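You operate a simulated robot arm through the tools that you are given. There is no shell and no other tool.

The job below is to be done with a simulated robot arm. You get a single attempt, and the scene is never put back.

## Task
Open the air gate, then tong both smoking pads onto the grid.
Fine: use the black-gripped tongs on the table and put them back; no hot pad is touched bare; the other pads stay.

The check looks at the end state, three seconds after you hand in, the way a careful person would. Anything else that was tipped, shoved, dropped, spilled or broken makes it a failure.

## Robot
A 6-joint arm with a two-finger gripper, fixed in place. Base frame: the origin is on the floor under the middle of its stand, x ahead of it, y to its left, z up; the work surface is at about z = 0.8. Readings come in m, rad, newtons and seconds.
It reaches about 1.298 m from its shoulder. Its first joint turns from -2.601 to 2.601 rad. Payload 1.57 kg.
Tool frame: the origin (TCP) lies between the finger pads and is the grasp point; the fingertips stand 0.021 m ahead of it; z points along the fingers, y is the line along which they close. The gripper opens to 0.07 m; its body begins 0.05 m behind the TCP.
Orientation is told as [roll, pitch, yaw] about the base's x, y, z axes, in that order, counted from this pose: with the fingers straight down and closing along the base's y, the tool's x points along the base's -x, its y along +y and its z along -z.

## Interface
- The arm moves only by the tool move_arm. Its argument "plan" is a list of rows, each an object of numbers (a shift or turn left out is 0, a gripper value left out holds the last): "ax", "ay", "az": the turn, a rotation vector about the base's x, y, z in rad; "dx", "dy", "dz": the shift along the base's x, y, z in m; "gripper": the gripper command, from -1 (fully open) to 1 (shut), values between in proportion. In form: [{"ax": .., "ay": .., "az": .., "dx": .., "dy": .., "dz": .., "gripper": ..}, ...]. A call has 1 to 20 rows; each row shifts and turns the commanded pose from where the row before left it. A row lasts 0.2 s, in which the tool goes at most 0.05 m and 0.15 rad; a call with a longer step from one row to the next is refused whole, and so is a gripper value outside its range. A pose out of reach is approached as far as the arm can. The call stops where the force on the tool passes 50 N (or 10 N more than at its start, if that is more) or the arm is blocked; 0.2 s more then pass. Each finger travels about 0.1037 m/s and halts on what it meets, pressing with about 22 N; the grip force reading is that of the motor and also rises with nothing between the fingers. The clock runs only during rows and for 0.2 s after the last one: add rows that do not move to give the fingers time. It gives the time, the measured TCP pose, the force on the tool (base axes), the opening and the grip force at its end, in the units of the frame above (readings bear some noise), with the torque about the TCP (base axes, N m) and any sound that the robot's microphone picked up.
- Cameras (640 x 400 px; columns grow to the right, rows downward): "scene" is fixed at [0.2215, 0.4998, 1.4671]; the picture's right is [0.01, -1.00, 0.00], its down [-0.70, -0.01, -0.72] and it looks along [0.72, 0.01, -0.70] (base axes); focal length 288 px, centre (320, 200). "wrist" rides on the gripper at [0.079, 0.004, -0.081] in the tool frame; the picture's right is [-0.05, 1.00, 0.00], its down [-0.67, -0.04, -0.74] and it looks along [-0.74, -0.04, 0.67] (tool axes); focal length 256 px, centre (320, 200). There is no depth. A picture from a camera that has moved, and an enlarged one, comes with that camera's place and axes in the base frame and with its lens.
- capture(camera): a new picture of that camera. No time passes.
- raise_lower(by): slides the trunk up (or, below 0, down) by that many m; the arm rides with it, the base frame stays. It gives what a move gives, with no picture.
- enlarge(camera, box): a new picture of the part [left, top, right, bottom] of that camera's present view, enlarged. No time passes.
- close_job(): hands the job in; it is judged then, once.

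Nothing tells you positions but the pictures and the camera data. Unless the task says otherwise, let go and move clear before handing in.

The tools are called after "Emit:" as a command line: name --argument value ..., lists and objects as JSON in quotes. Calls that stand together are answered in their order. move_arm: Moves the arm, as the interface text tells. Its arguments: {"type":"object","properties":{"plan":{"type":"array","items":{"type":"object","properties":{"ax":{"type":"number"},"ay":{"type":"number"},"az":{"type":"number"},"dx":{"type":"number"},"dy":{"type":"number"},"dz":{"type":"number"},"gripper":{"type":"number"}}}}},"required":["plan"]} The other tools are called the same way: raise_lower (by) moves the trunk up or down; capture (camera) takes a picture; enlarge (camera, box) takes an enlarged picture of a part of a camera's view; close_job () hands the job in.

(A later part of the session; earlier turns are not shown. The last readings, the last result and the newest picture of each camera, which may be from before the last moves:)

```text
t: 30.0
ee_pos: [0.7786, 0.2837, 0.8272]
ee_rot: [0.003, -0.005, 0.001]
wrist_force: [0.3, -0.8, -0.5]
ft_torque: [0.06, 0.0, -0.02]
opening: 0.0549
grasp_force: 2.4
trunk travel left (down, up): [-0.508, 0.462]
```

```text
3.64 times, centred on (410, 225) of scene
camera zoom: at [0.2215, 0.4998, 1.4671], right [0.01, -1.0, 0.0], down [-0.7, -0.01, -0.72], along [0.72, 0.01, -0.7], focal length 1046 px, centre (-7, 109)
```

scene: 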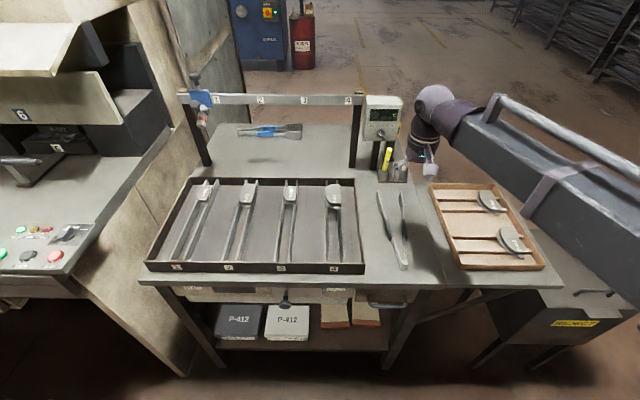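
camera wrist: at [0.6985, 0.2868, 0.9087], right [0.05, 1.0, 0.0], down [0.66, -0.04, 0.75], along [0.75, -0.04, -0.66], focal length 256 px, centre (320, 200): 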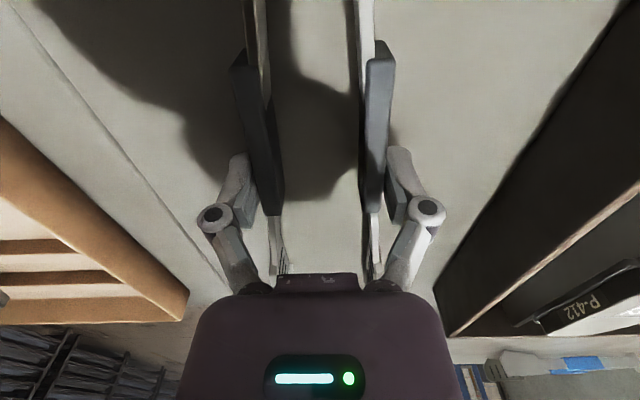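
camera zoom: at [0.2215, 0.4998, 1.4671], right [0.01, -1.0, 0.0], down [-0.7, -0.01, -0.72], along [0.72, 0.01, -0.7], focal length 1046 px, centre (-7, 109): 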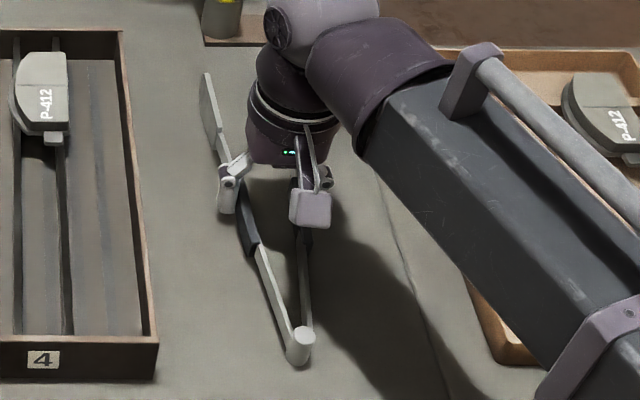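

The fingers touch the grips at 0.055 m opening. I'll squeeze a bit more to feel the spring and see how the blades close.

Emit:
move_arm --plan '[{"gripper": -0.4}, {"gripper": -0.4}, {"gripper": -0.4}]'

Emit:
enlarge --camera "wrist" --box '[200, 150, 440, 300]'

Emit:
move_arm --plan '[{"gripper": -0.25}, {"gripper": -0.25}, {"gripper": -0.25}]'

Emit:
enlarge --camera "wrist" --box '[200, 150, 440, 300]'

Emit:
enlarge --camera "scene" --box '[370, 170, 450, 280]'

```text
t: 30.8
ee_pos: [0.7784, 0.284, 0.827]
ee_rot: [0.002, -0.004, 0.003]
wrist_force: [0.0, 0.2, -0.7]
ft_torque: [0.0, 0.03, -0.01]
opening: 0.0523
grasp_force: 8.7
trunk travel left (down, up): [-0.508, 0.462]
```

```text
2.67 times, centred on (320, 225) of wrist
camera zoom: at [0.6987, 0.2869, 0.9085], right [0.05, 1.0, 0.0], down [0.66, -0.04, 0.75], along [0.75, -0.04, -0.66], focal length 683 px, centre (320, 133)
```

zoom: 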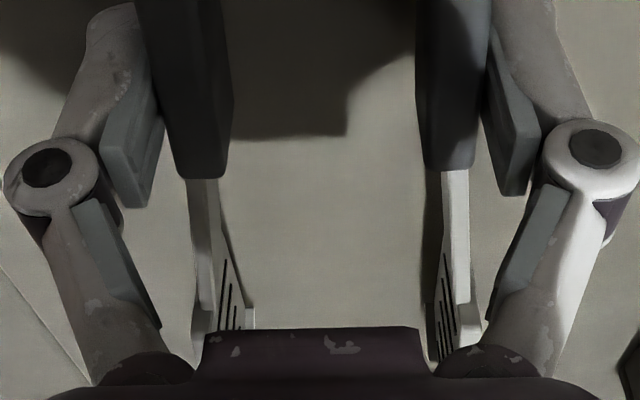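

```text
t: 31.6
ee_pos: [0.7787, 0.2843, 0.8261]
ee_rot: [0.0, -0.003, 0.002]
wrist_force: [-1.0, -0.4, 0.0]
ft_torque: [0.03, 0.0, -0.02]
opening: 0.048
grasp_force: 8.4
trunk travel left (down, up): [-0.508, 0.462]
```

```text
2.67 times, centred on (320, 225) of wrist
camera zoom: at [0.6987, 0.2869, 0.9085], right [0.05, 1.0, 0.0], down [0.66, -0.04, 0.75], along [0.75, -0.04, -0.66], focal length 683 px, centre (320, 133)
```

zoom: 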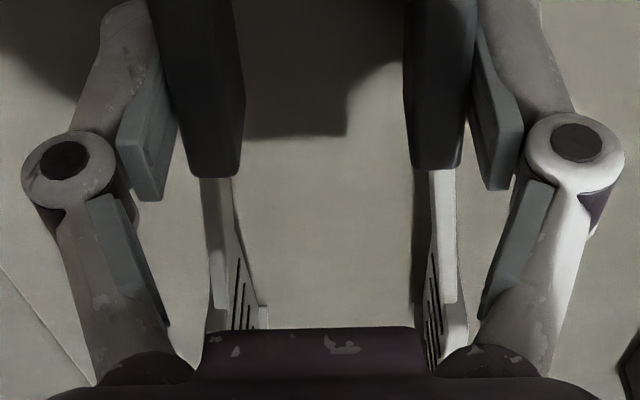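

```text
3.64 times, centred on (410, 225) of scene
camera zoom: at [0.2215, 0.4998, 1.4671], right [0.01, -1.0, 0.0], down [-0.7, -0.01, -0.72], along [0.72, 0.01, -0.7], focal length 1046 px, centre (-7, 109)
```

zoom: 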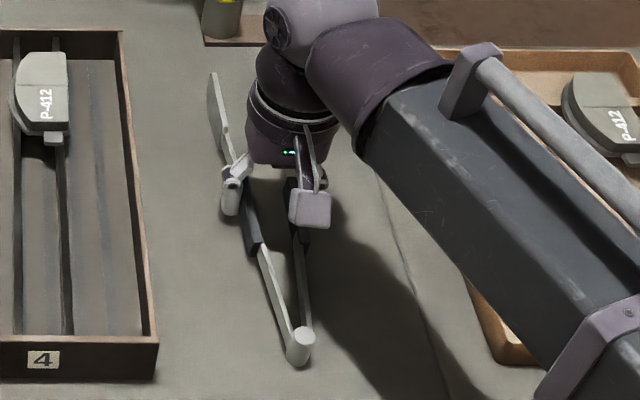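

The tongs spring back with about 8 N; at 0.048 m opening the blades are still clearly wider than a pad. I'll lift them now with this hold.

Emit:
raise_lower --by 0.06

Emit:
enlarge --camera "scene" --box '[360, 140, 460, 280]'

Emit:
capture --camera "wrist"

```text
t: 32.6
ee_pos: [0.7795, 0.2838, 0.8869]
ee_rot: [0.001, -0.004, 0.002]
wrist_force: [1.1, -0.2, -2.1]
ft_torque: [0.01, 0.01, 0.01]
opening: 0.0481
grasp_force: 9.4
trunk travel left (down, up): [-0.568, 0.402]
```

```text
2.86 times, centred on (410, 210) of scene
camera zoom: at [0.2215, 0.4998, 1.4671], right [0.01, -1.0, 0.0], down [-0.7, -0.01, -0.72], along [0.72, 0.01, -0.7], focal length 822 px, centre (63, 171)
```

zoom: 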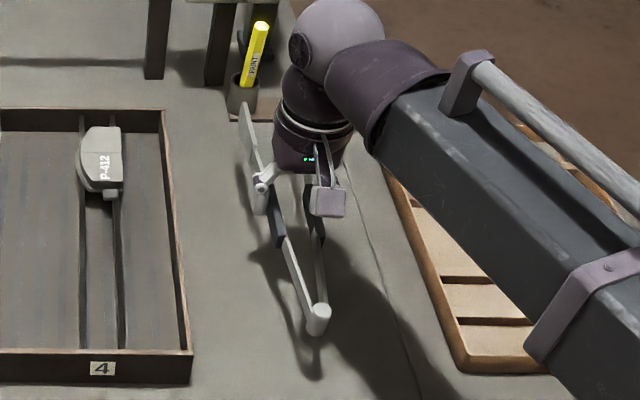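

```text
taken
camera wrist: at [0.6988, 0.287, 0.9684], right [0.05, 1.0, 0.0], down [0.66, -0.04, 0.75], along [0.75, -0.04, -0.66], focal length 256 px, centre (320, 200)
```

wrist: 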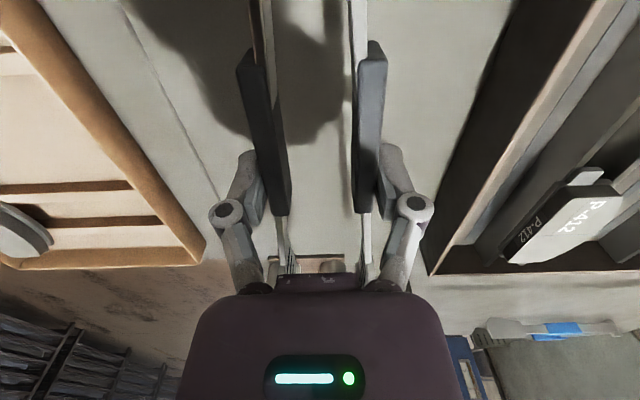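

The tongs are held and level (about 0.2 kg). I'll raise a little more, then back off and swing over in front of the wooden tray to look at the hot pads from close by.

Emit:
raise_lower --by 0.08

Emit:
move_arm --plan '[{"dx": -0.04, "dy": -0.02}, {"dx": -0.04, "dy": -0.025}, {"dx": -0.04, "dy": -0.025}, {"dx": -0.035, "dy": -0.03}, {"dx": -0.03, "dy": -0.035}, {"dx": -0.025, "dy": -0.035}, {"dx": -0.02, "dy": -0.04}, {"dx": -0.01, "dy": -0.04}, {"dy": -0.04}]'

Emit:
capture --camera "wrist"

Emit:
capture --camera "scene"

```text
t: 33.8
ee_pos: [0.7794, 0.2841, 0.9658]
ee_rot: [0.002, -0.004, 0.001]
wrist_force: [1.1, 0.5, -1.9]
ft_torque: [-0.01, -0.01, 0.02]
opening: 0.0464
grasp_force: 3.2
trunk travel left (down, up): [-0.648, 0.322]
```

```text
t: 35.8
ee_pos: [0.5386, -0.0069, 0.9661]
ee_rot: [0.002, -0.004, 0.005]
wrist_force: [0.2, -0.3, -2.2]
ft_torque: [0.01, 0.04, 0.0]
opening: 0.0471
grasp_force: 3.5
trunk travel left (down, up): [-0.648, 0.322]
```

```text
taken
camera wrist: at [0.4586, -0.0035, 1.0486], right [0.05, 1.0, 0.0], down [0.66, -0.03, 0.75], along [0.75, -0.04, -0.66], focal length 256 px, centre (320, 200)
```

wrist: 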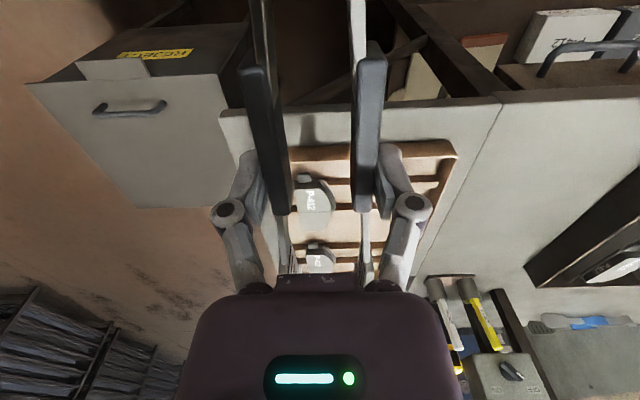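

```text
taken
```

scene: 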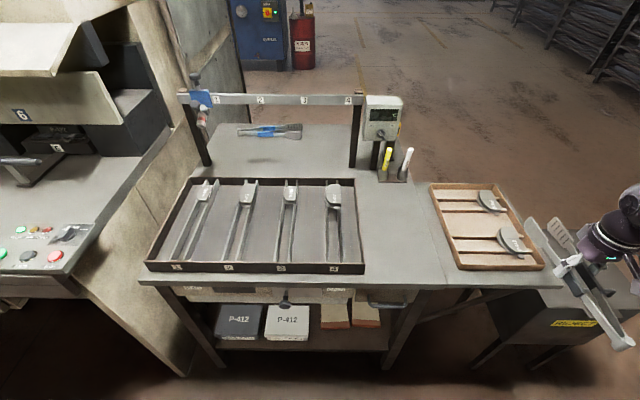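

The pads are visible between the tong arms in the wrist view, and the tongs' blades are in the scene view. I'll enlarge both to measure the pads and tray heights.

Emit:
enlarge --camera "wrist" --box '[220, 100, 480, 290]'

Emit:
enlarge --camera "scene" --box '[420, 160, 640, 360]'

Emit:
enlarge --camera "scene" --box '[470, 180, 560, 280]'

Emit:
enlarge --camera "scene" --box '[540, 200, 640, 360]'

```text
2.11 times, centred on (350, 195) of wrist
camera zoom: at [0.4586, -0.0035, 1.0486], right [0.05, 1.0, 0.0], down [0.66, -0.03, 0.75], along [0.75, -0.04, -0.66], focal length 539 px, centre (257, 210)
```

zoom: 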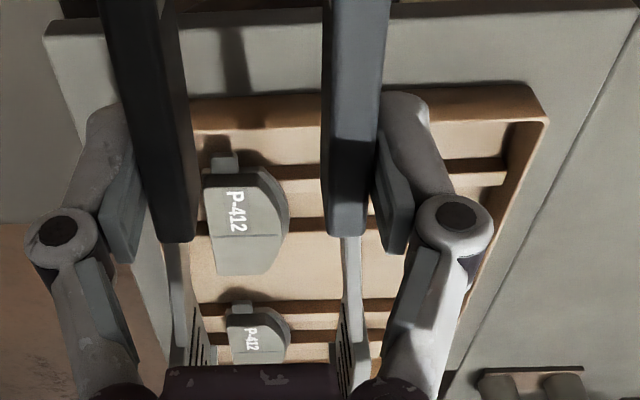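

```text
2.00 times, centred on (530, 260) of scene
camera zoom: at [0.2215, 0.4998, 1.4671], right [0.01, -1.0, 0.0], down [-0.7, -0.01, -0.72], along [0.72, 0.01, -0.7], focal length 575 px, centre (-100, 80)
```

zoom: 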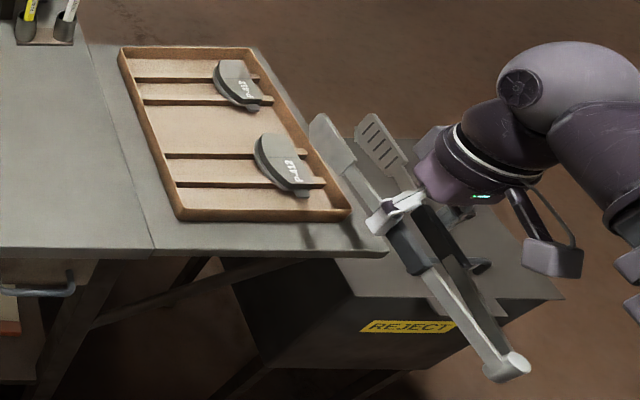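

```text
4.00 times, centred on (515, 230) of scene
camera zoom: at [0.2215, 0.4998, 1.4671], right [0.01, -1.0, 0.0], down [-0.7, -0.01, -0.72], along [0.72, 0.01, -0.7], focal length 1151 px, centre (-460, 80)
```

zoom: 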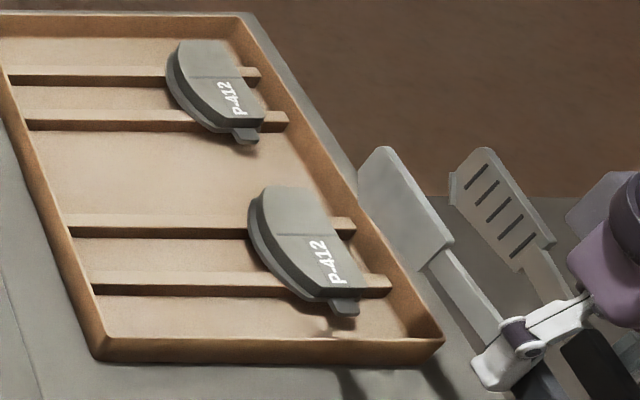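

```text
2.50 times, centred on (590, 280) of scene
camera zoom: at [0.2215, 0.4998, 1.4671], right [0.01, -1.0, 0.0], down [-0.7, -0.01, -0.72], along [0.72, 0.01, -0.7], focal length 719 px, centre (-355, 0)
```

zoom: 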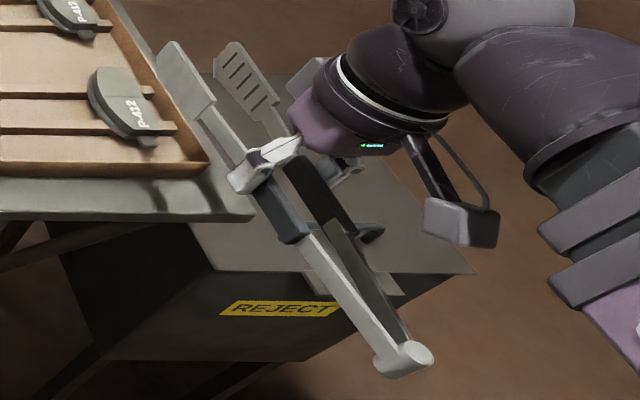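

The hot pads are about 0.047 m wide, lying flat across rails with tops near z≈0.83 and the tray rim near 0.82; the tong blades reach about 0.136 m ahead of the TCP. I'll open the tongs a little more, tilt the tips slightly down and hover over the near pad to check alignment.

Emit:
move_arm --plan '[{"gripper": -0.4}, {"gripper": -0.4}]'

Emit:
move_arm --plan '[{"dx": 0.017, "dy": -0.003, "ay": 0.05}, {"dx": 0.017, "dy": -0.003, "ay": 0.05}, {"dx": 0.017, "dy": -0.003, "ay": 0.05}, {"dx": 0.017, "dy": -0.003, "ay": 0.054}, {"dz": -0.015}, {"dz": -0.015}]'

Emit:
enlarge --camera "scene" --box '[460, 180, 620, 300]'

Emit:
enlarge --camera "wrist" --box '[220, 100, 480, 290]'

```text
t: 36.4
ee_pos: [0.5385, -0.0054, 0.966]
ee_rot: [0.002, -0.004, 0.002]
wrist_force: [0.1, 0.6, -2.9]
ft_torque: [0.01, 0.0, -0.02]
opening: 0.0471
grasp_force: 0.0
trunk travel left (down, up): [-0.648, 0.322]
```

```text
t: 37.8
ee_pos: [0.6081, -0.0183, 0.9709]
ee_rot: [0.0, 0.2, 0.003]
wrist_force: [0.6, 0.7, -2.4]
ft_torque: [0.01, 0.02, 0.0]
opening: 0.047
grasp_force: 0.2
out of reach, approached as far as the arm can: row 4, 5, 6
trunk travel left (down, up): [-0.648, 0.322]
```

```text
3.33 times, centred on (540, 240) of scene
camera zoom: at [0.2215, 0.4998, 1.4671], right [0.01, -1.0, 0.0], down [-0.7, -0.01, -0.72], along [0.72, 0.01, -0.7], focal length 959 px, centre (-413, 67)
```

zoom: 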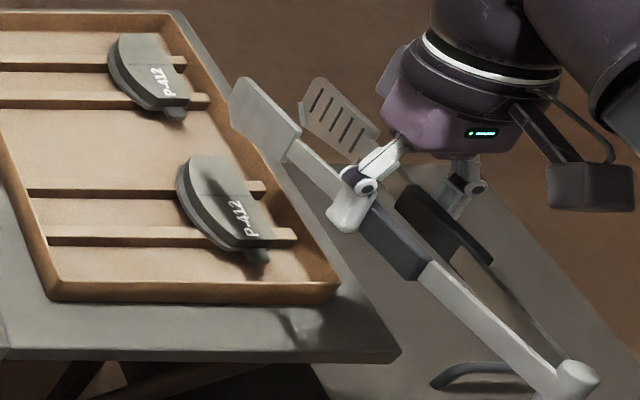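

```text
2.11 times, centred on (350, 195) of wrist
camera zoom: at [0.545, -0.0149, 1.0667], right [0.05, 1.0, -0.01], down [0.8, -0.04, 0.6], along [0.6, -0.04, -0.8], focal length 539 px, centre (257, 210)
```

zoom: 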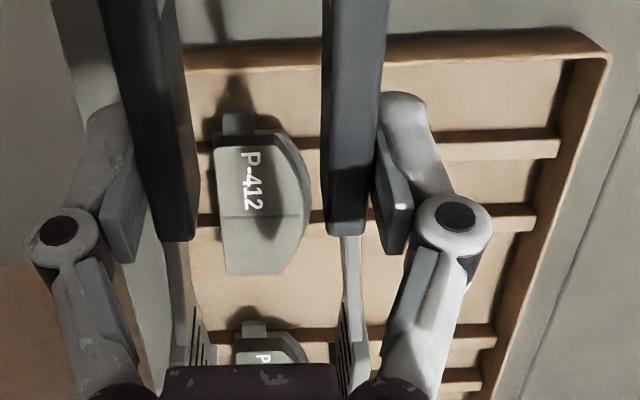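

The tongs line up roughly with the near pad, but the blade gap (about 0.05 m) equals the pad width, so I need it wider. I'll open the gripper slightly in small steps while still holding the tongs.

Emit:
move_arm --plan '[{"gripper": -0.45, "dy": -0.0035}, {"gripper": -0.45}, {"gripper": -0.45}]'

Emit:
enlarge --camera "wrist" --box '[220, 100, 480, 290]'

```text
t: 38.6
ee_pos: [0.6071, -0.0202, 0.9702]
ee_rot: [0.002, 0.203, 0.002]
wrist_force: [-0.1, 0.8, -1.5]
ft_torque: [0.0, 0.03, -0.03]
opening: 0.0484
grasp_force: 0.0
trunk travel left (down, up): [-0.648, 0.322]
```

```text
2.11 times, centred on (350, 195) of wrist
camera zoom: at [0.5451, -0.0183, 1.0667], right [0.05, 1.0, -0.01], down [0.8, -0.04, 0.6], along [0.6, -0.04, -0.8], focal length 539 px, centre (257, 210)
```

zoom: 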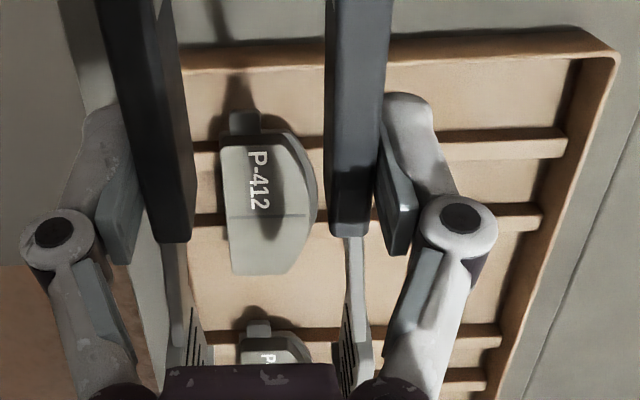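

Emit:
move_arm --plan '[{"gripper": -0.52}, {"gripper": -0.52}, {"gripper": -0.52}]'

Emit:
enlarge --camera "wrist" --box '[220, 100, 480, 290]'

Emit:
enlarge --camera "scene" --box '[460, 180, 620, 300]'

```text
t: 39.4
ee_pos: [0.6076, -0.021, 0.9707]
ee_rot: [0.0, 0.201, 0.003]
wrist_force: [-0.5, 0.5, -2.0]
ft_torque: [0.01, 0.0, 0.05]
opening: 0.0511
grasp_force: 10.9
trunk travel left (down, up): [-0.648, 0.322]
```

```text
2.11 times, centred on (350, 195) of wrist
camera zoom: at [0.5451, -0.0183, 1.0667], right [0.05, 1.0, -0.01], down [0.8, -0.04, 0.6], along [0.6, -0.04, -0.8], focal length 539 px, centre (257, 210)
```

zoom: 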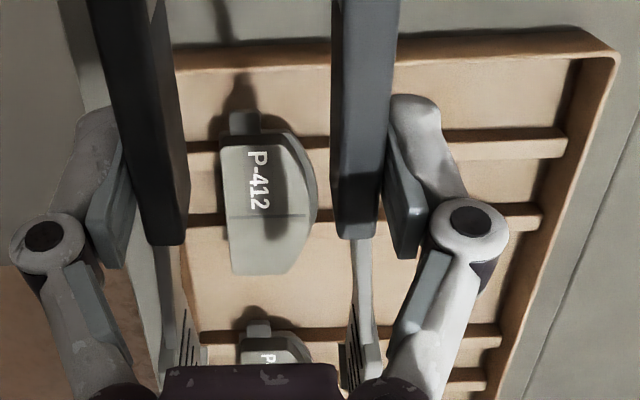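

```text
3.33 times, centred on (540, 240) of scene
camera zoom: at [0.2215, 0.4998, 1.4671], right [0.01, -1.0, 0.0], down [-0.7, -0.01, -0.72], along [0.72, 0.01, -0.7], focal length 959 px, centre (-413, 67)
```

zoom: 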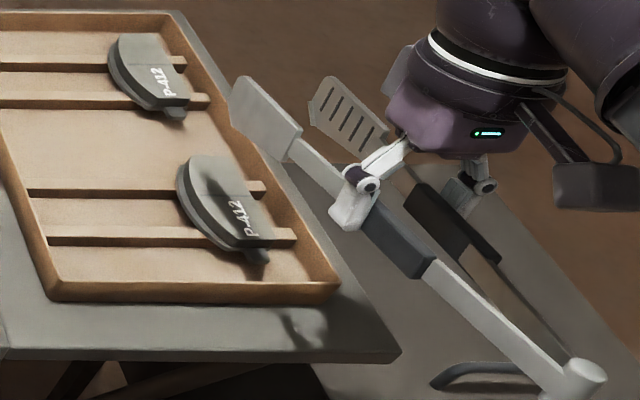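

Emit:
move_arm --plan '[{"gripper": -0.56}, {"gripper": -0.56}, {"gripper": -0.56}]'

Emit:
enlarge --camera "wrist" --box '[220, 100, 480, 290]'

```text
t: 40.2
ee_pos: [0.6061, -0.0201, 0.9703]
ee_rot: [0.004, 0.201, 0.002]
wrist_force: [0.6, 0.5, 0.4]
ft_torque: [0.0, 0.01, -0.02]
opening: 0.0556
grasp_force: 1.1
trunk travel left (down, up): [-0.648, 0.322]
```

```text
2.11 times, centred on (350, 195) of wrist
camera zoom: at [0.5451, -0.0183, 1.0667], right [0.05, 1.0, -0.01], down [0.8, -0.04, 0.6], along [0.6, -0.04, -0.8], focal length 539 px, centre (257, 210)
```

zoom: 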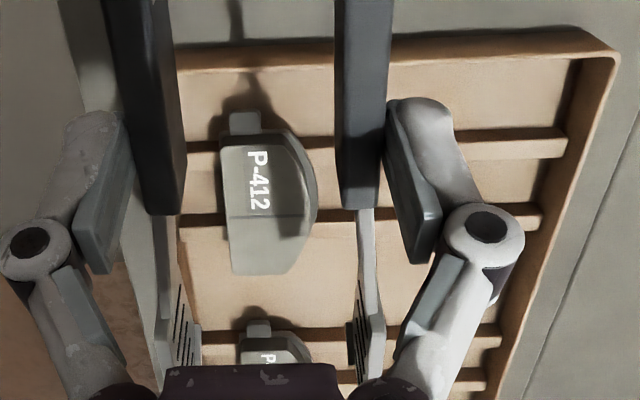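

The tongs appear to be slipping down between the fingers; I close right away.

Emit:
move_arm --plan '[{"gripper": 0.2}]'

Emit:
enlarge --camera "wrist" --box '[220, 100, 480, 290]'

Emit:
enlarge --camera "scene" --box '[460, 180, 620, 300]'

```text
t: 40.6
ee_pos: [0.6085, -0.0209, 0.9697]
ee_rot: [0.003, 0.2, 0.001]
wrist_force: [1.1, 1.1, 0.3]
ft_torque: [0.03, 0.05, 0.06]
opening: 0.0362
grasp_force: 11.9
trunk travel left (down, up): [-0.648, 0.322]
```

```text
2.11 times, centred on (350, 195) of wrist
camera zoom: at [0.5451, -0.0183, 1.0667], right [0.05, 1.0, -0.01], down [0.8, -0.04, 0.6], along [0.6, -0.04, -0.8], focal length 539 px, centre (257, 210)
```

zoom: 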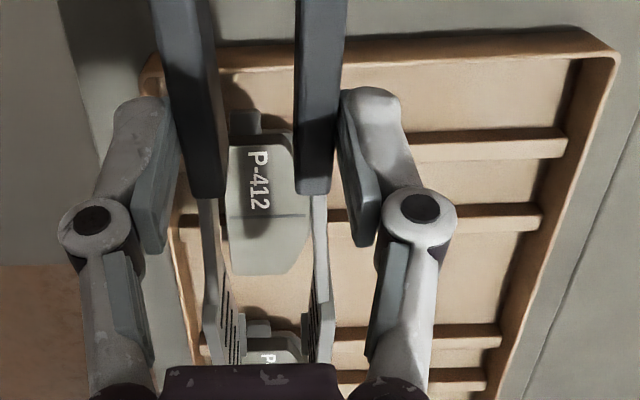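

```text
3.33 times, centred on (540, 240) of scene
camera zoom: at [0.2215, 0.4998, 1.4671], right [0.01, -1.0, 0.0], down [-0.7, -0.01, -0.72], along [0.72, 0.01, -0.7], focal length 959 px, centre (-413, 67)
```

zoom: 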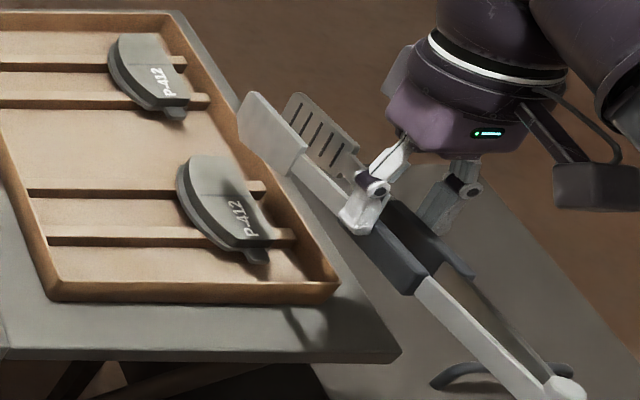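

I caught the tongs in time; they slid about 12 mm down between the fingers but stayed level. I'll carry them back over their place on the table, set them down and take a proper, deeper grip, and never open beyond 0.051 m again.

Emit:
move_arm --plan '[{"dx": -0.005, "dy": 0.03, "ay": -0.025, "gripper": 0.2}, {"dx": 0.015, "dy": 0.038, "ay": -0.025}, {"dx": 0.025, "dy": 0.04, "ay": -0.025}, {"dx": 0.025, "dy": 0.04, "ay": -0.025}, {"dx": 0.025, "dy": 0.04, "ay": -0.025}, {"dx": 0.025, "dy": 0.04, "ay": -0.025}, {"dx": 0.03, "dy": 0.038, "ay": -0.025}, {"dx": 0.03, "dy": 0.038, "ay": -0.025}]'

Emit:
capture --camera "wrist"

Emit:
enlarge --camera "scene" --box '[360, 120, 460, 280]'

```text
t: 42.4
ee_pos: [0.7795, 0.2834, 0.9659]
ee_rot: [0.0, -0.001, 0.001]
wrist_force: [0.1, 0.9, 0.1]
ft_torque: [0.0, 0.03, -0.01]
opening: 0.0308
grasp_force: 14.4
out of reach, approached as far as the arm can: row 3
trunk travel left (down, up): [-0.648, 0.322]
```

```text
taken
camera wrist: at [0.6994, 0.286, 1.0484], right [0.05, 1.0, 0.0], down [0.67, -0.03, 0.74], along [0.74, -0.04, -0.67], focal length 256 px, centre (320, 200)
```

wrist: 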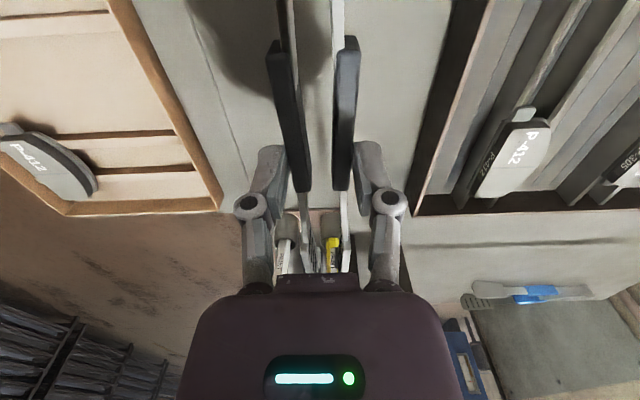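

```text
2.50 times, centred on (410, 200) of scene
camera zoom: at [0.2215, 0.4998, 1.4671], right [0.01, -1.0, 0.0], down [-0.7, -0.01, -0.72], along [0.72, 0.01, -0.7], focal length 719 px, centre (95, 200)
```

zoom: 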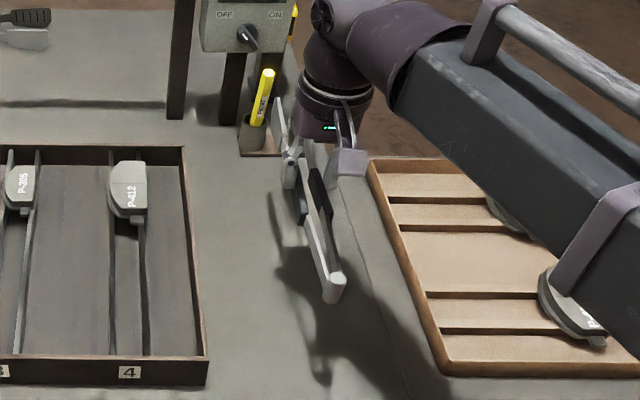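

The tongs are held only near the fingertips, about 12–20 mm lower than before. I'll lower them above their original spot, then creep down until they touch the table.

Emit:
raise_lower --by -0.105

Emit:
enlarge --camera "scene" --box '[370, 170, 450, 280]'

Emit:
capture --camera "wrist"

```text
t: 43.8
ee_pos: [0.7787, 0.2823, 0.8611]
ee_rot: [0.001, 0.0, 0.001]
wrist_force: [0.3, 1.1, 0.0]
ft_torque: [0.0, 0.03, 0.0]
opening: 0.0335
grasp_force: 10.7
trunk travel left (down, up): [-0.543, 0.427]
```

```text
3.64 times, centred on (410, 225) of scene
camera zoom: at [0.2215, 0.4998, 1.4671], right [0.01, -1.0, 0.0], down [-0.7, -0.01, -0.72], along [0.72, 0.01, -0.7], focal length 1046 px, centre (-7, 109)
```

zoom: 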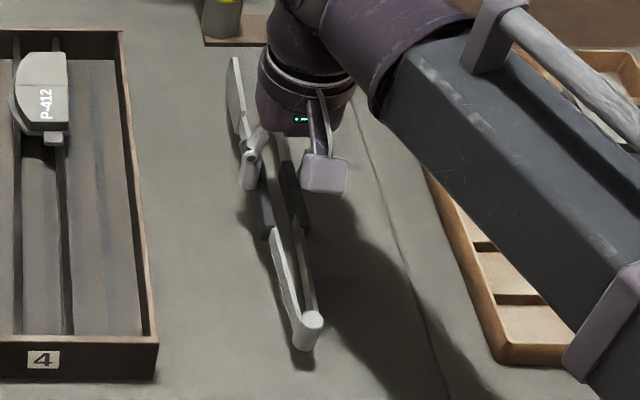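

```text
taken
camera wrist: at [0.6984, 0.2852, 0.9439], right [0.05, 1.0, 0.0], down [0.67, -0.04, 0.74], along [0.74, -0.04, -0.67], focal length 256 px, centre (320, 200)
```

wrist: 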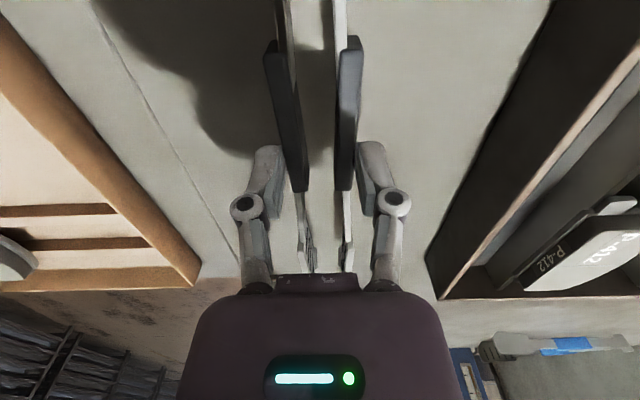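

The tongs' underside is about 20 mm above the table. I'll lower 18 mm and then feel for contact.

Emit:
raise_lower --by -0.018

Emit:
enlarge --camera "scene" --box '[370, 170, 450, 280]'

Emit:
raise_lower --by -0.003

```text
t: 44.4
ee_pos: [0.779, 0.2817, 0.8445]
ee_rot: [0.003, 0.0, 0.001]
wrist_force: [0.7, 0.5, -1.9]
ft_torque: [-0.01, 0.01, 0.02]
opening: 0.0341
grasp_force: 6.2
trunk travel left (down, up): [-0.525, 0.445]
```

```text
3.64 times, centred on (410, 225) of scene
camera zoom: at [0.2215, 0.4998, 1.4671], right [0.01, -1.0, 0.0], down [-0.7, -0.01, -0.72], along [0.72, 0.01, -0.7], focal length 1046 px, centre (-7, 109)
```

zoom: 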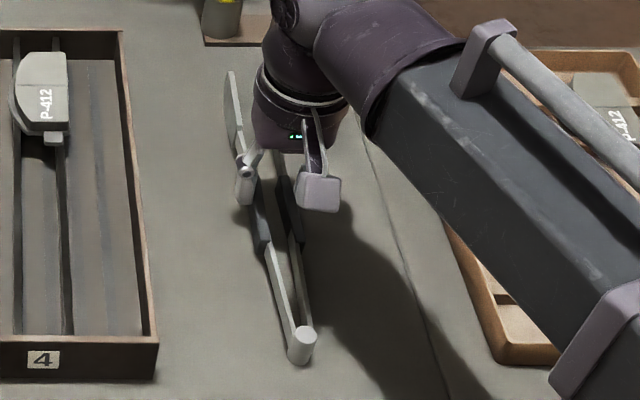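

```text
t: 45.0
ee_pos: [0.7782, 0.2825, 0.8398]
ee_rot: [0.0, 0.003, 0.001]
wrist_force: [0.4, -0.2, 9.5]
ft_torque: [0.0, -0.07, 0.05]
opening: 0.036
grasp_force: 11.9
trunk travel left (down, up): [-0.522, 0.448]
```

Contact with the table is felt (9.5 N). I'll open gradually so the tongs relax in place, then lower to take a deeper grip.

Emit:
move_arm --plan '[{"gripper": -0.1}, {"gripper": -0.3}, {"gripper": -0.45}, {"gripper": -0.55}, {"gripper": -0.65}, {"gripper": -0.8}, {"gripper": -1}, {"gripper": -1}]'

Emit:
capture --camera "wrist"

Emit:
enlarge --camera "scene" --box '[370, 170, 450, 280]'

```text
t: 46.8
ee_pos: [0.779, 0.2821, 0.8396]
ee_rot: [0.002, 0.001, 0.003]
wrist_force: [-0.5, -0.3, -0.2]
ft_torque: [-0.02, 0.01, 0.0]
opening: 0.0704
grasp_force: 0.1
trunk travel left (down, up): [-0.522, 0.448]
```

```text
taken
camera wrist: at [0.6983, 0.2853, 0.9229], right [0.05, 1.0, 0.0], down [0.67, -0.04, 0.74], along [0.74, -0.04, -0.67], focal length 256 px, centre (320, 200)
```

wrist: 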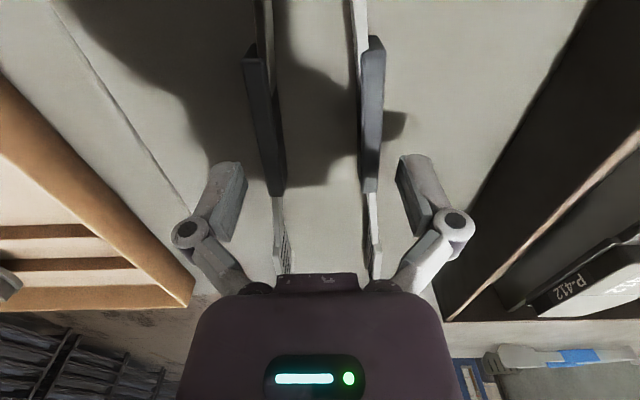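

```text
3.64 times, centred on (410, 225) of scene
camera zoom: at [0.2215, 0.4998, 1.4671], right [0.01, -1.0, 0.0], down [-0.7, -0.01, -0.72], along [0.72, 0.01, -0.7], focal length 1046 px, centre (-7, 109)
```

zoom: 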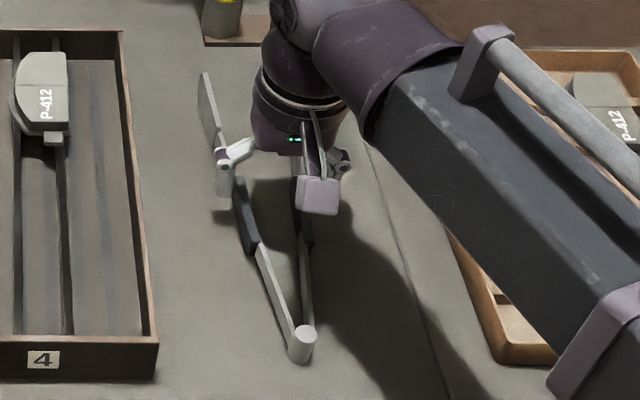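

The tongs lie in their original place again. I'll lower to just above the table for a deeper grip and close to a moderately open hold.

Emit:
raise_lower --by -0.0145

Emit:
move_arm --plan '[{"gripper": -0.7}, {"gripper": -0.5}, {"gripper": -0.38}, {"gripper": -0.38}, {"gripper": -0.38}]'

Emit:
capture --camera "wrist"

```text
t: 47.4
ee_pos: [0.7792, 0.2818, 0.8267]
ee_rot: [0.001, -0.002, 0.002]
wrist_force: [-0.7, -0.1, 0.2]
ft_torque: [0.02, 0.02, -0.05]
opening: 0.0699
grasp_force: 0.1
trunk travel left (down, up): [-0.508, 0.462]
```

```text
t: 48.6
ee_pos: [0.7786, 0.2832, 0.8261]
ee_rot: [0.003, 0.0, -0.001]
wrist_force: [0.2, 0.3, -2.1]
ft_torque: [0.04, -0.01, 0.01]
opening: 0.0474
grasp_force: 11.1
trunk travel left (down, up): [-0.508, 0.462]
```

```text
taken
camera wrist: at [0.6984, 0.2854, 0.9082], right [0.05, 1.0, 0.0], down [0.67, -0.04, 0.74], along [0.74, -0.04, -0.67], focal length 256 px, centre (320, 200)
```

wrist: 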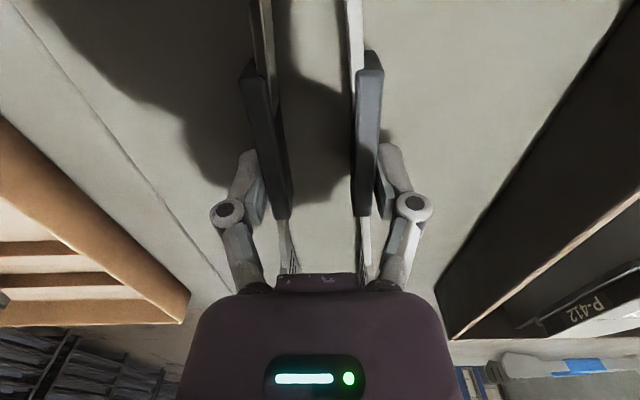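

The grip closed a bit more than wanted (0.047 m). While the tongs still rest on the table I can safely adjust the opening to about 0.052 m.

Emit:
move_arm --plan '[{"gripper": -0.48}, {"gripper": -0.48}, {"gripper": -0.48}]'

Emit:
move_arm --plan '[{"gripper": -0.48}, {"gripper": -0.48}, {"gripper": -0.48}, {"gripper": -0.48}]'

```text
t: 49.4
ee_pos: [0.7778, 0.2825, 0.8283]
ee_rot: [0.002, 0.001, 0.002]
wrist_force: [0.4, 0.2, -1.6]
ft_torque: [0.01, 0.02, 0.04]
opening: 0.0503
grasp_force: 10.9
trunk travel left (down, up): [-0.508, 0.462]
```

```text
t: 50.4
ee_pos: [0.7794, 0.2819, 0.8251]
ee_rot: [0.001, 0.001, 0.001]
wrist_force: [0.0, -0.4, -1.6]
ft_torque: [0.01, 0.02, -0.03]
opening: 0.0505
grasp_force: 11.2
trunk travel left (down, up): [-0.508, 0.462]
```

Emit:
move_arm --plan '[{"gripper": -0.5}, {"gripper": -0.5}, {"gripper": -0.5}, {"gripper": -0.5}]'

Emit:
raise_lower --by 0.02

Emit:
enlarge --camera "scene" --box '[370, 170, 450, 280]'

Emit:
capture --camera "wrist"

```text
t: 51.4
ee_pos: [0.7782, 0.2821, 0.8264]
ee_rot: [0.003, 0.003, 0.001]
wrist_force: [0.2, -0.7, -1.6]
ft_torque: [0.02, -0.01, 0.0]
opening: 0.0507
grasp_force: 11.8
trunk travel left (down, up): [-0.508, 0.462]
```

```text
t: 52.0
ee_pos: [0.7793, 0.2824, 0.8463]
ee_rot: [0.001, 0.001, 0.002]
wrist_force: [-0.4, -0.7, -3.6]
ft_torque: [0.0, 0.0, -0.03]
opening: 0.0497
grasp_force: 0.0
trunk travel left (down, up): [-0.528, 0.442]
```

```text
3.64 times, centred on (410, 225) of scene
camera zoom: at [0.2215, 0.4998, 1.4671], right [0.01, -1.0, 0.0], down [-0.7, -0.01, -0.72], along [0.72, 0.01, -0.7], focal length 1046 px, centre (-7, 109)
```

zoom: 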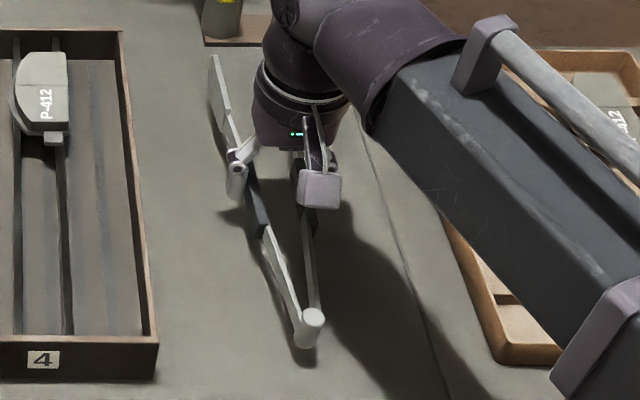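

```text
taken
camera wrist: at [0.6984, 0.2854, 0.9283], right [0.05, 1.0, 0.0], down [0.67, -0.04, 0.74], along [0.74, -0.04, -0.67], focal length 256 px, centre (320, 200)
```

wrist: 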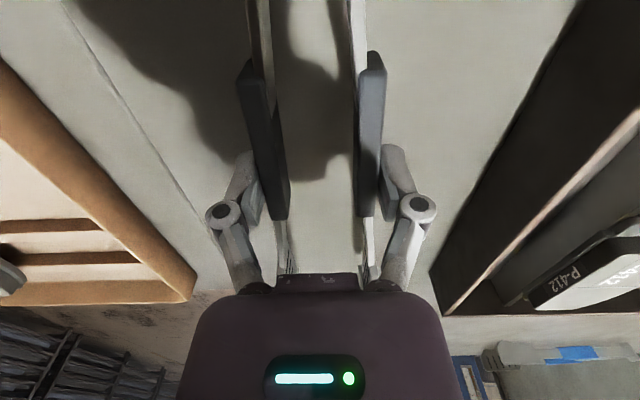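

The tongs are lifted again without slipping. I'll raise and carry them over to the near hot pad, tips tilted down 0.2 rad, at moderate speed.

Emit:
raise_lower --by 0.125

Emit:
move_arm --plan '[{"dx": -0.02, "dy": -0.02, "gripper": -0.5}, {"dx": -0.025, "dy": -0.025}, {"dx": -0.025, "dy": -0.03}, {"dx": -0.025, "dy": -0.035}, {"dx": -0.02, "dy": -0.035, "ay": 0.025}, {"dx": -0.015, "dy": -0.035, "ay": 0.025}, {"dx": -0.015, "dy": -0.035, "ay": 0.03}, {"dx": -0.012, "dy": -0.035, "ay": 0.03}, {"dx": -0.01, "dy": -0.03, "ay": 0.03}, {"dx": -0.005, "dy": -0.024, "ay": 0.03}, {"ay": 0.03}]'

Emit:
enlarge --camera "wrist" --box '[220, 100, 480, 290]'

Emit:
enlarge --camera "scene" --box '[460, 180, 620, 300]'

```text
t: 53.6
ee_pos: [0.7783, 0.283, 0.9723]
ee_rot: [0.001, 0.004, 0.002]
wrist_force: [0.4, -0.5, -2.0]
ft_torque: [0.03, 0.03, 0.0]
opening: 0.0511
grasp_force: 11.5
trunk travel left (down, up): [-0.653, 0.317]
```

```text
t: 56.0
ee_pos: [0.6068, -0.0217, 0.9747]
ee_rot: [0.002, 0.2, 0.002]
wrist_force: [0.0, -0.8, -1.9]
ft_torque: [-0.01, 0.02, -0.01]
opening: 0.0511
grasp_force: 11.3
out of reach, approached as far as the arm can: row 11
trunk travel left (down, up): [-0.653, 0.317]
```

```text
2.11 times, centred on (350, 195) of wrist
camera zoom: at [0.544, -0.0194, 1.0713], right [0.05, 1.0, -0.01], down [0.8, -0.03, 0.6], along [0.6, -0.04, -0.8], focal length 539 px, centre (257, 210)
```

zoom: 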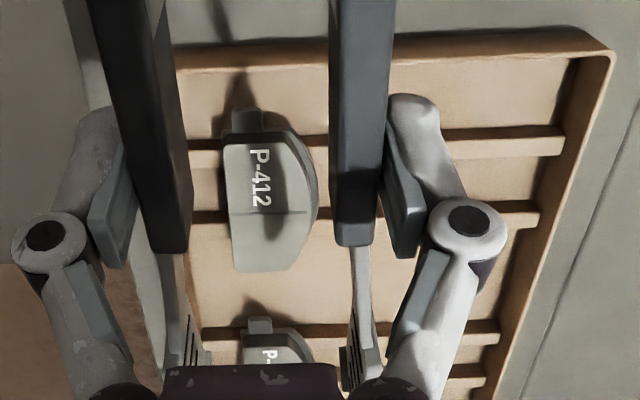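

```text
3.33 times, centred on (540, 240) of scene
camera zoom: at [0.2215, 0.4998, 1.4671], right [0.01, -1.0, 0.0], down [-0.7, -0.01, -0.72], along [0.72, 0.01, -0.7], focal length 959 px, centre (-413, 67)
```

zoom: 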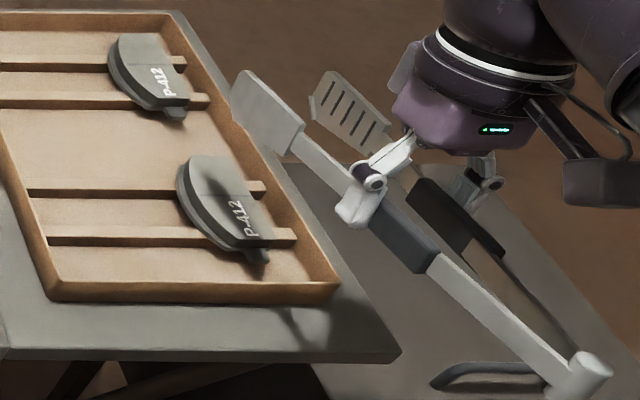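

The blade gap is about 0.057 m against a pad about 0.05 m wide, so I need good centring. I'll shift 2 mm, lower until the blade tips are just above the pad's top, and check in both views.

Emit:
move_arm --plan '[{"dy": -0.002}]'

Emit:
raise_lower --by -0.075

Emit:
enlarge --camera "wrist" --box '[220, 100, 480, 290]'

Emit:
enlarge --camera "scene" --box '[460, 180, 620, 300]'

Emit:
enlarge --camera "scene" --box '[490, 205, 570, 265]'

```text
t: 56.4
ee_pos: [0.606, -0.0249, 0.9742]
ee_rot: [0.001, 0.202, 0.001]
wrist_force: [0.6, -1.4, -2.0]
ft_torque: [0.01, 0.02, 0.01]
opening: 0.0509
grasp_force: 11.5
trunk travel left (down, up): [-0.653, 0.317]
```

```text
t: 57.5
ee_pos: [0.607, -0.0234, 0.8999]
ee_rot: [0.001, 0.2, 0.001]
wrist_force: [-0.4, -0.2, -1.6]
ft_torque: [-0.02, 0.0, -0.01]
opening: 0.0503
grasp_force: 11.3
trunk travel left (down, up): [-0.578, 0.392]
```

```text
2.11 times, centred on (350, 195) of wrist
camera zoom: at [0.5439, -0.0209, 0.9963], right [0.05, 1.0, -0.01], down [0.8, -0.04, 0.6], along [0.6, -0.04, -0.8], focal length 539 px, centre (257, 210)
```

zoom: 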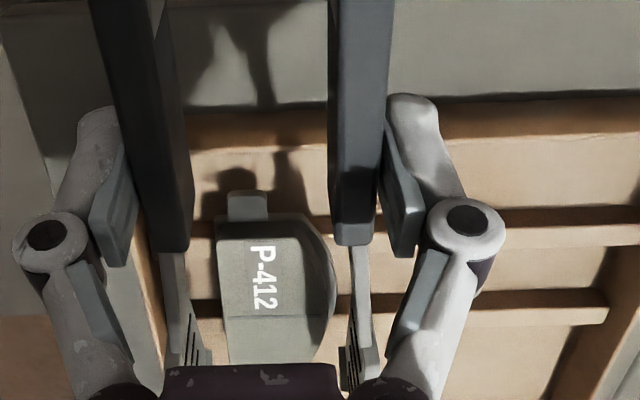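

```text
3.33 times, centred on (540, 240) of scene
camera zoom: at [0.2215, 0.4998, 1.4671], right [0.01, -1.0, 0.0], down [-0.7, -0.01, -0.72], along [0.72, 0.01, -0.7], focal length 959 px, centre (-413, 67)
```

zoom: 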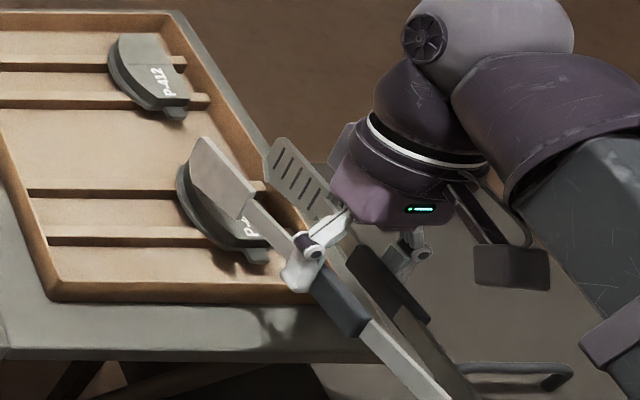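

```text
6.67 times, centred on (530, 235) of scene
camera zoom: at [0.2215, 0.4998, 1.4671], right [0.01, -1.0, 0.0], down [-0.7, -0.01, -0.72], along [0.72, 0.01, -0.7], focal length 1918 px, centre (-1080, -33)
```

zoom: 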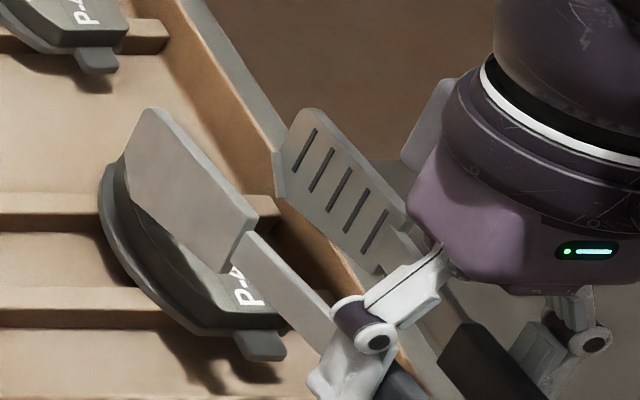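

In both views the blades straddle the pad but sit a few millimetres too far towards −y. I'll shift +4 mm, lower 10 mm and check again.

Emit:
move_arm --plan '[{"dy": 0.004}]'

Emit:
raise_lower --by -0.01

Emit:
enlarge --camera "wrist" --box '[260, 180, 420, 290]'

Emit:
enlarge --camera "scene" --box '[490, 205, 570, 265]'

```text
t: 57.9
ee_pos: [0.6074, -0.0199, 0.8997]
ee_rot: [0.002, 0.2, 0.002]
wrist_force: [0.2, -0.7, -1.4]
ft_torque: [-0.01, 0.02, 0.0]
opening: 0.0511
grasp_force: 11.8
trunk travel left (down, up): [-0.578, 0.392]
```

```text
t: 58.5
ee_pos: [0.6073, -0.0207, 0.8899]
ee_rot: [0.004, 0.199, 0.003]
wrist_force: [0.8, -0.3, -1.2]
ft_torque: [-0.01, 0.0, 0.0]
opening: 0.051
grasp_force: 11.8
trunk travel left (down, up): [-0.568, 0.402]
```

```text
3.64 times, centred on (340, 235) of wrist
camera zoom: at [0.5441, -0.0172, 0.9862], right [0.05, 1.0, -0.01], down [0.8, -0.04, 0.6], along [0.6, -0.04, -0.8], focal length 931 px, centre (247, 73)
```

zoom: 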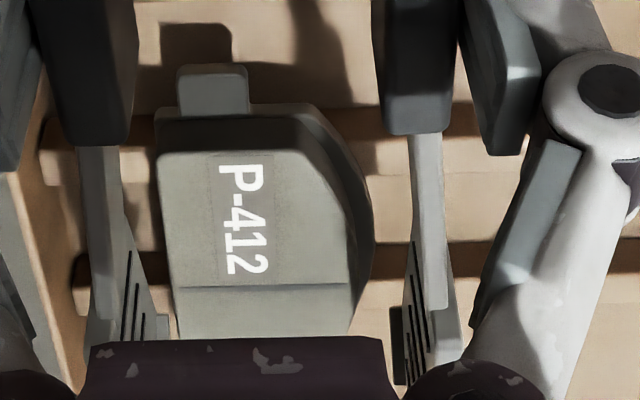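

```text
6.67 times, centred on (530, 235) of scene
camera zoom: at [0.2215, 0.4998, 1.4671], right [0.01, -1.0, 0.0], down [-0.7, -0.01, -0.72], along [0.72, 0.01, -0.7], focal length 1918 px, centre (-1080, -33)
```

zoom: 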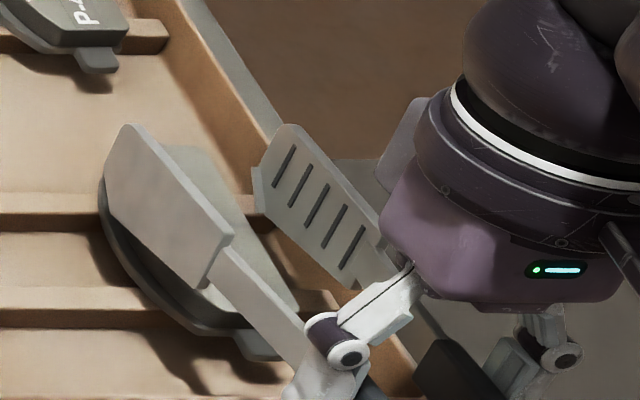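

The wrist close-up shows the pad between both blades, with about 1.5 mm free on the flat side and 4 mm on the curved side. I'll shift 1.2 mm towards −y and lower in two steps, watching the force.

Emit:
move_arm --plan '[{"dy": -0.0012}]'

Emit:
raise_lower --by -0.012

Emit:
enlarge --camera "wrist" --box '[260, 180, 420, 290]'

Emit:
enlarge --camera "scene" --box '[490, 205, 570, 265]'

```text
t: 58.9
ee_pos: [0.6064, -0.0213, 0.8906]
ee_rot: [0.002, 0.202, 0.0]
wrist_force: [-0.2, 0.8, -2.3]
ft_torque: [0.01, -0.03, 0.0]
opening: 0.0509
grasp_force: 11.5
trunk travel left (down, up): [-0.568, 0.402]
```

```text
t: 59.5
ee_pos: [0.6067, -0.0215, 0.8781]
ee_rot: [0.003, 0.201, 0.003]
wrist_force: [0.0, 0.1, -1.7]
ft_torque: [-0.02, 0.02, 0.01]
opening: 0.051
grasp_force: 11.1
trunk travel left (down, up): [-0.556, 0.414]
```

```text
3.64 times, centred on (340, 235) of wrist
camera zoom: at [0.5441, -0.0185, 0.9742], right [0.05, 1.0, -0.01], down [0.8, -0.04, 0.6], along [0.6, -0.04, -0.8], focal length 931 px, centre (247, 73)
```

zoom: 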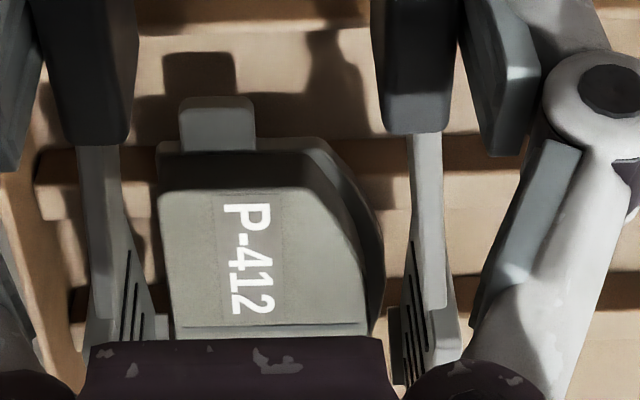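

```text
6.67 times, centred on (530, 235) of scene
camera zoom: at [0.2215, 0.4998, 1.4671], right [0.01, -1.0, 0.0], down [-0.7, -0.01, -0.72], along [0.72, 0.01, -0.7], focal length 1918 px, centre (-1080, -33)
```

zoom: 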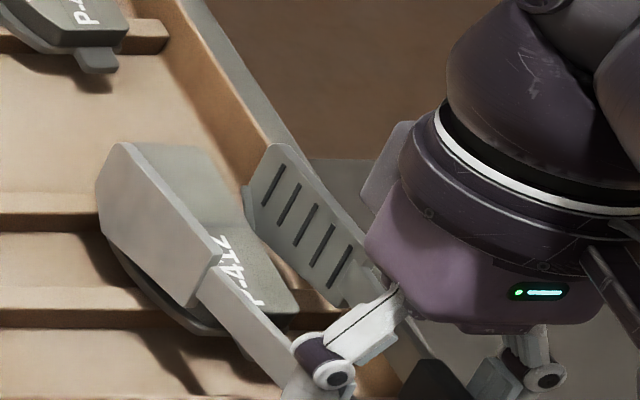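

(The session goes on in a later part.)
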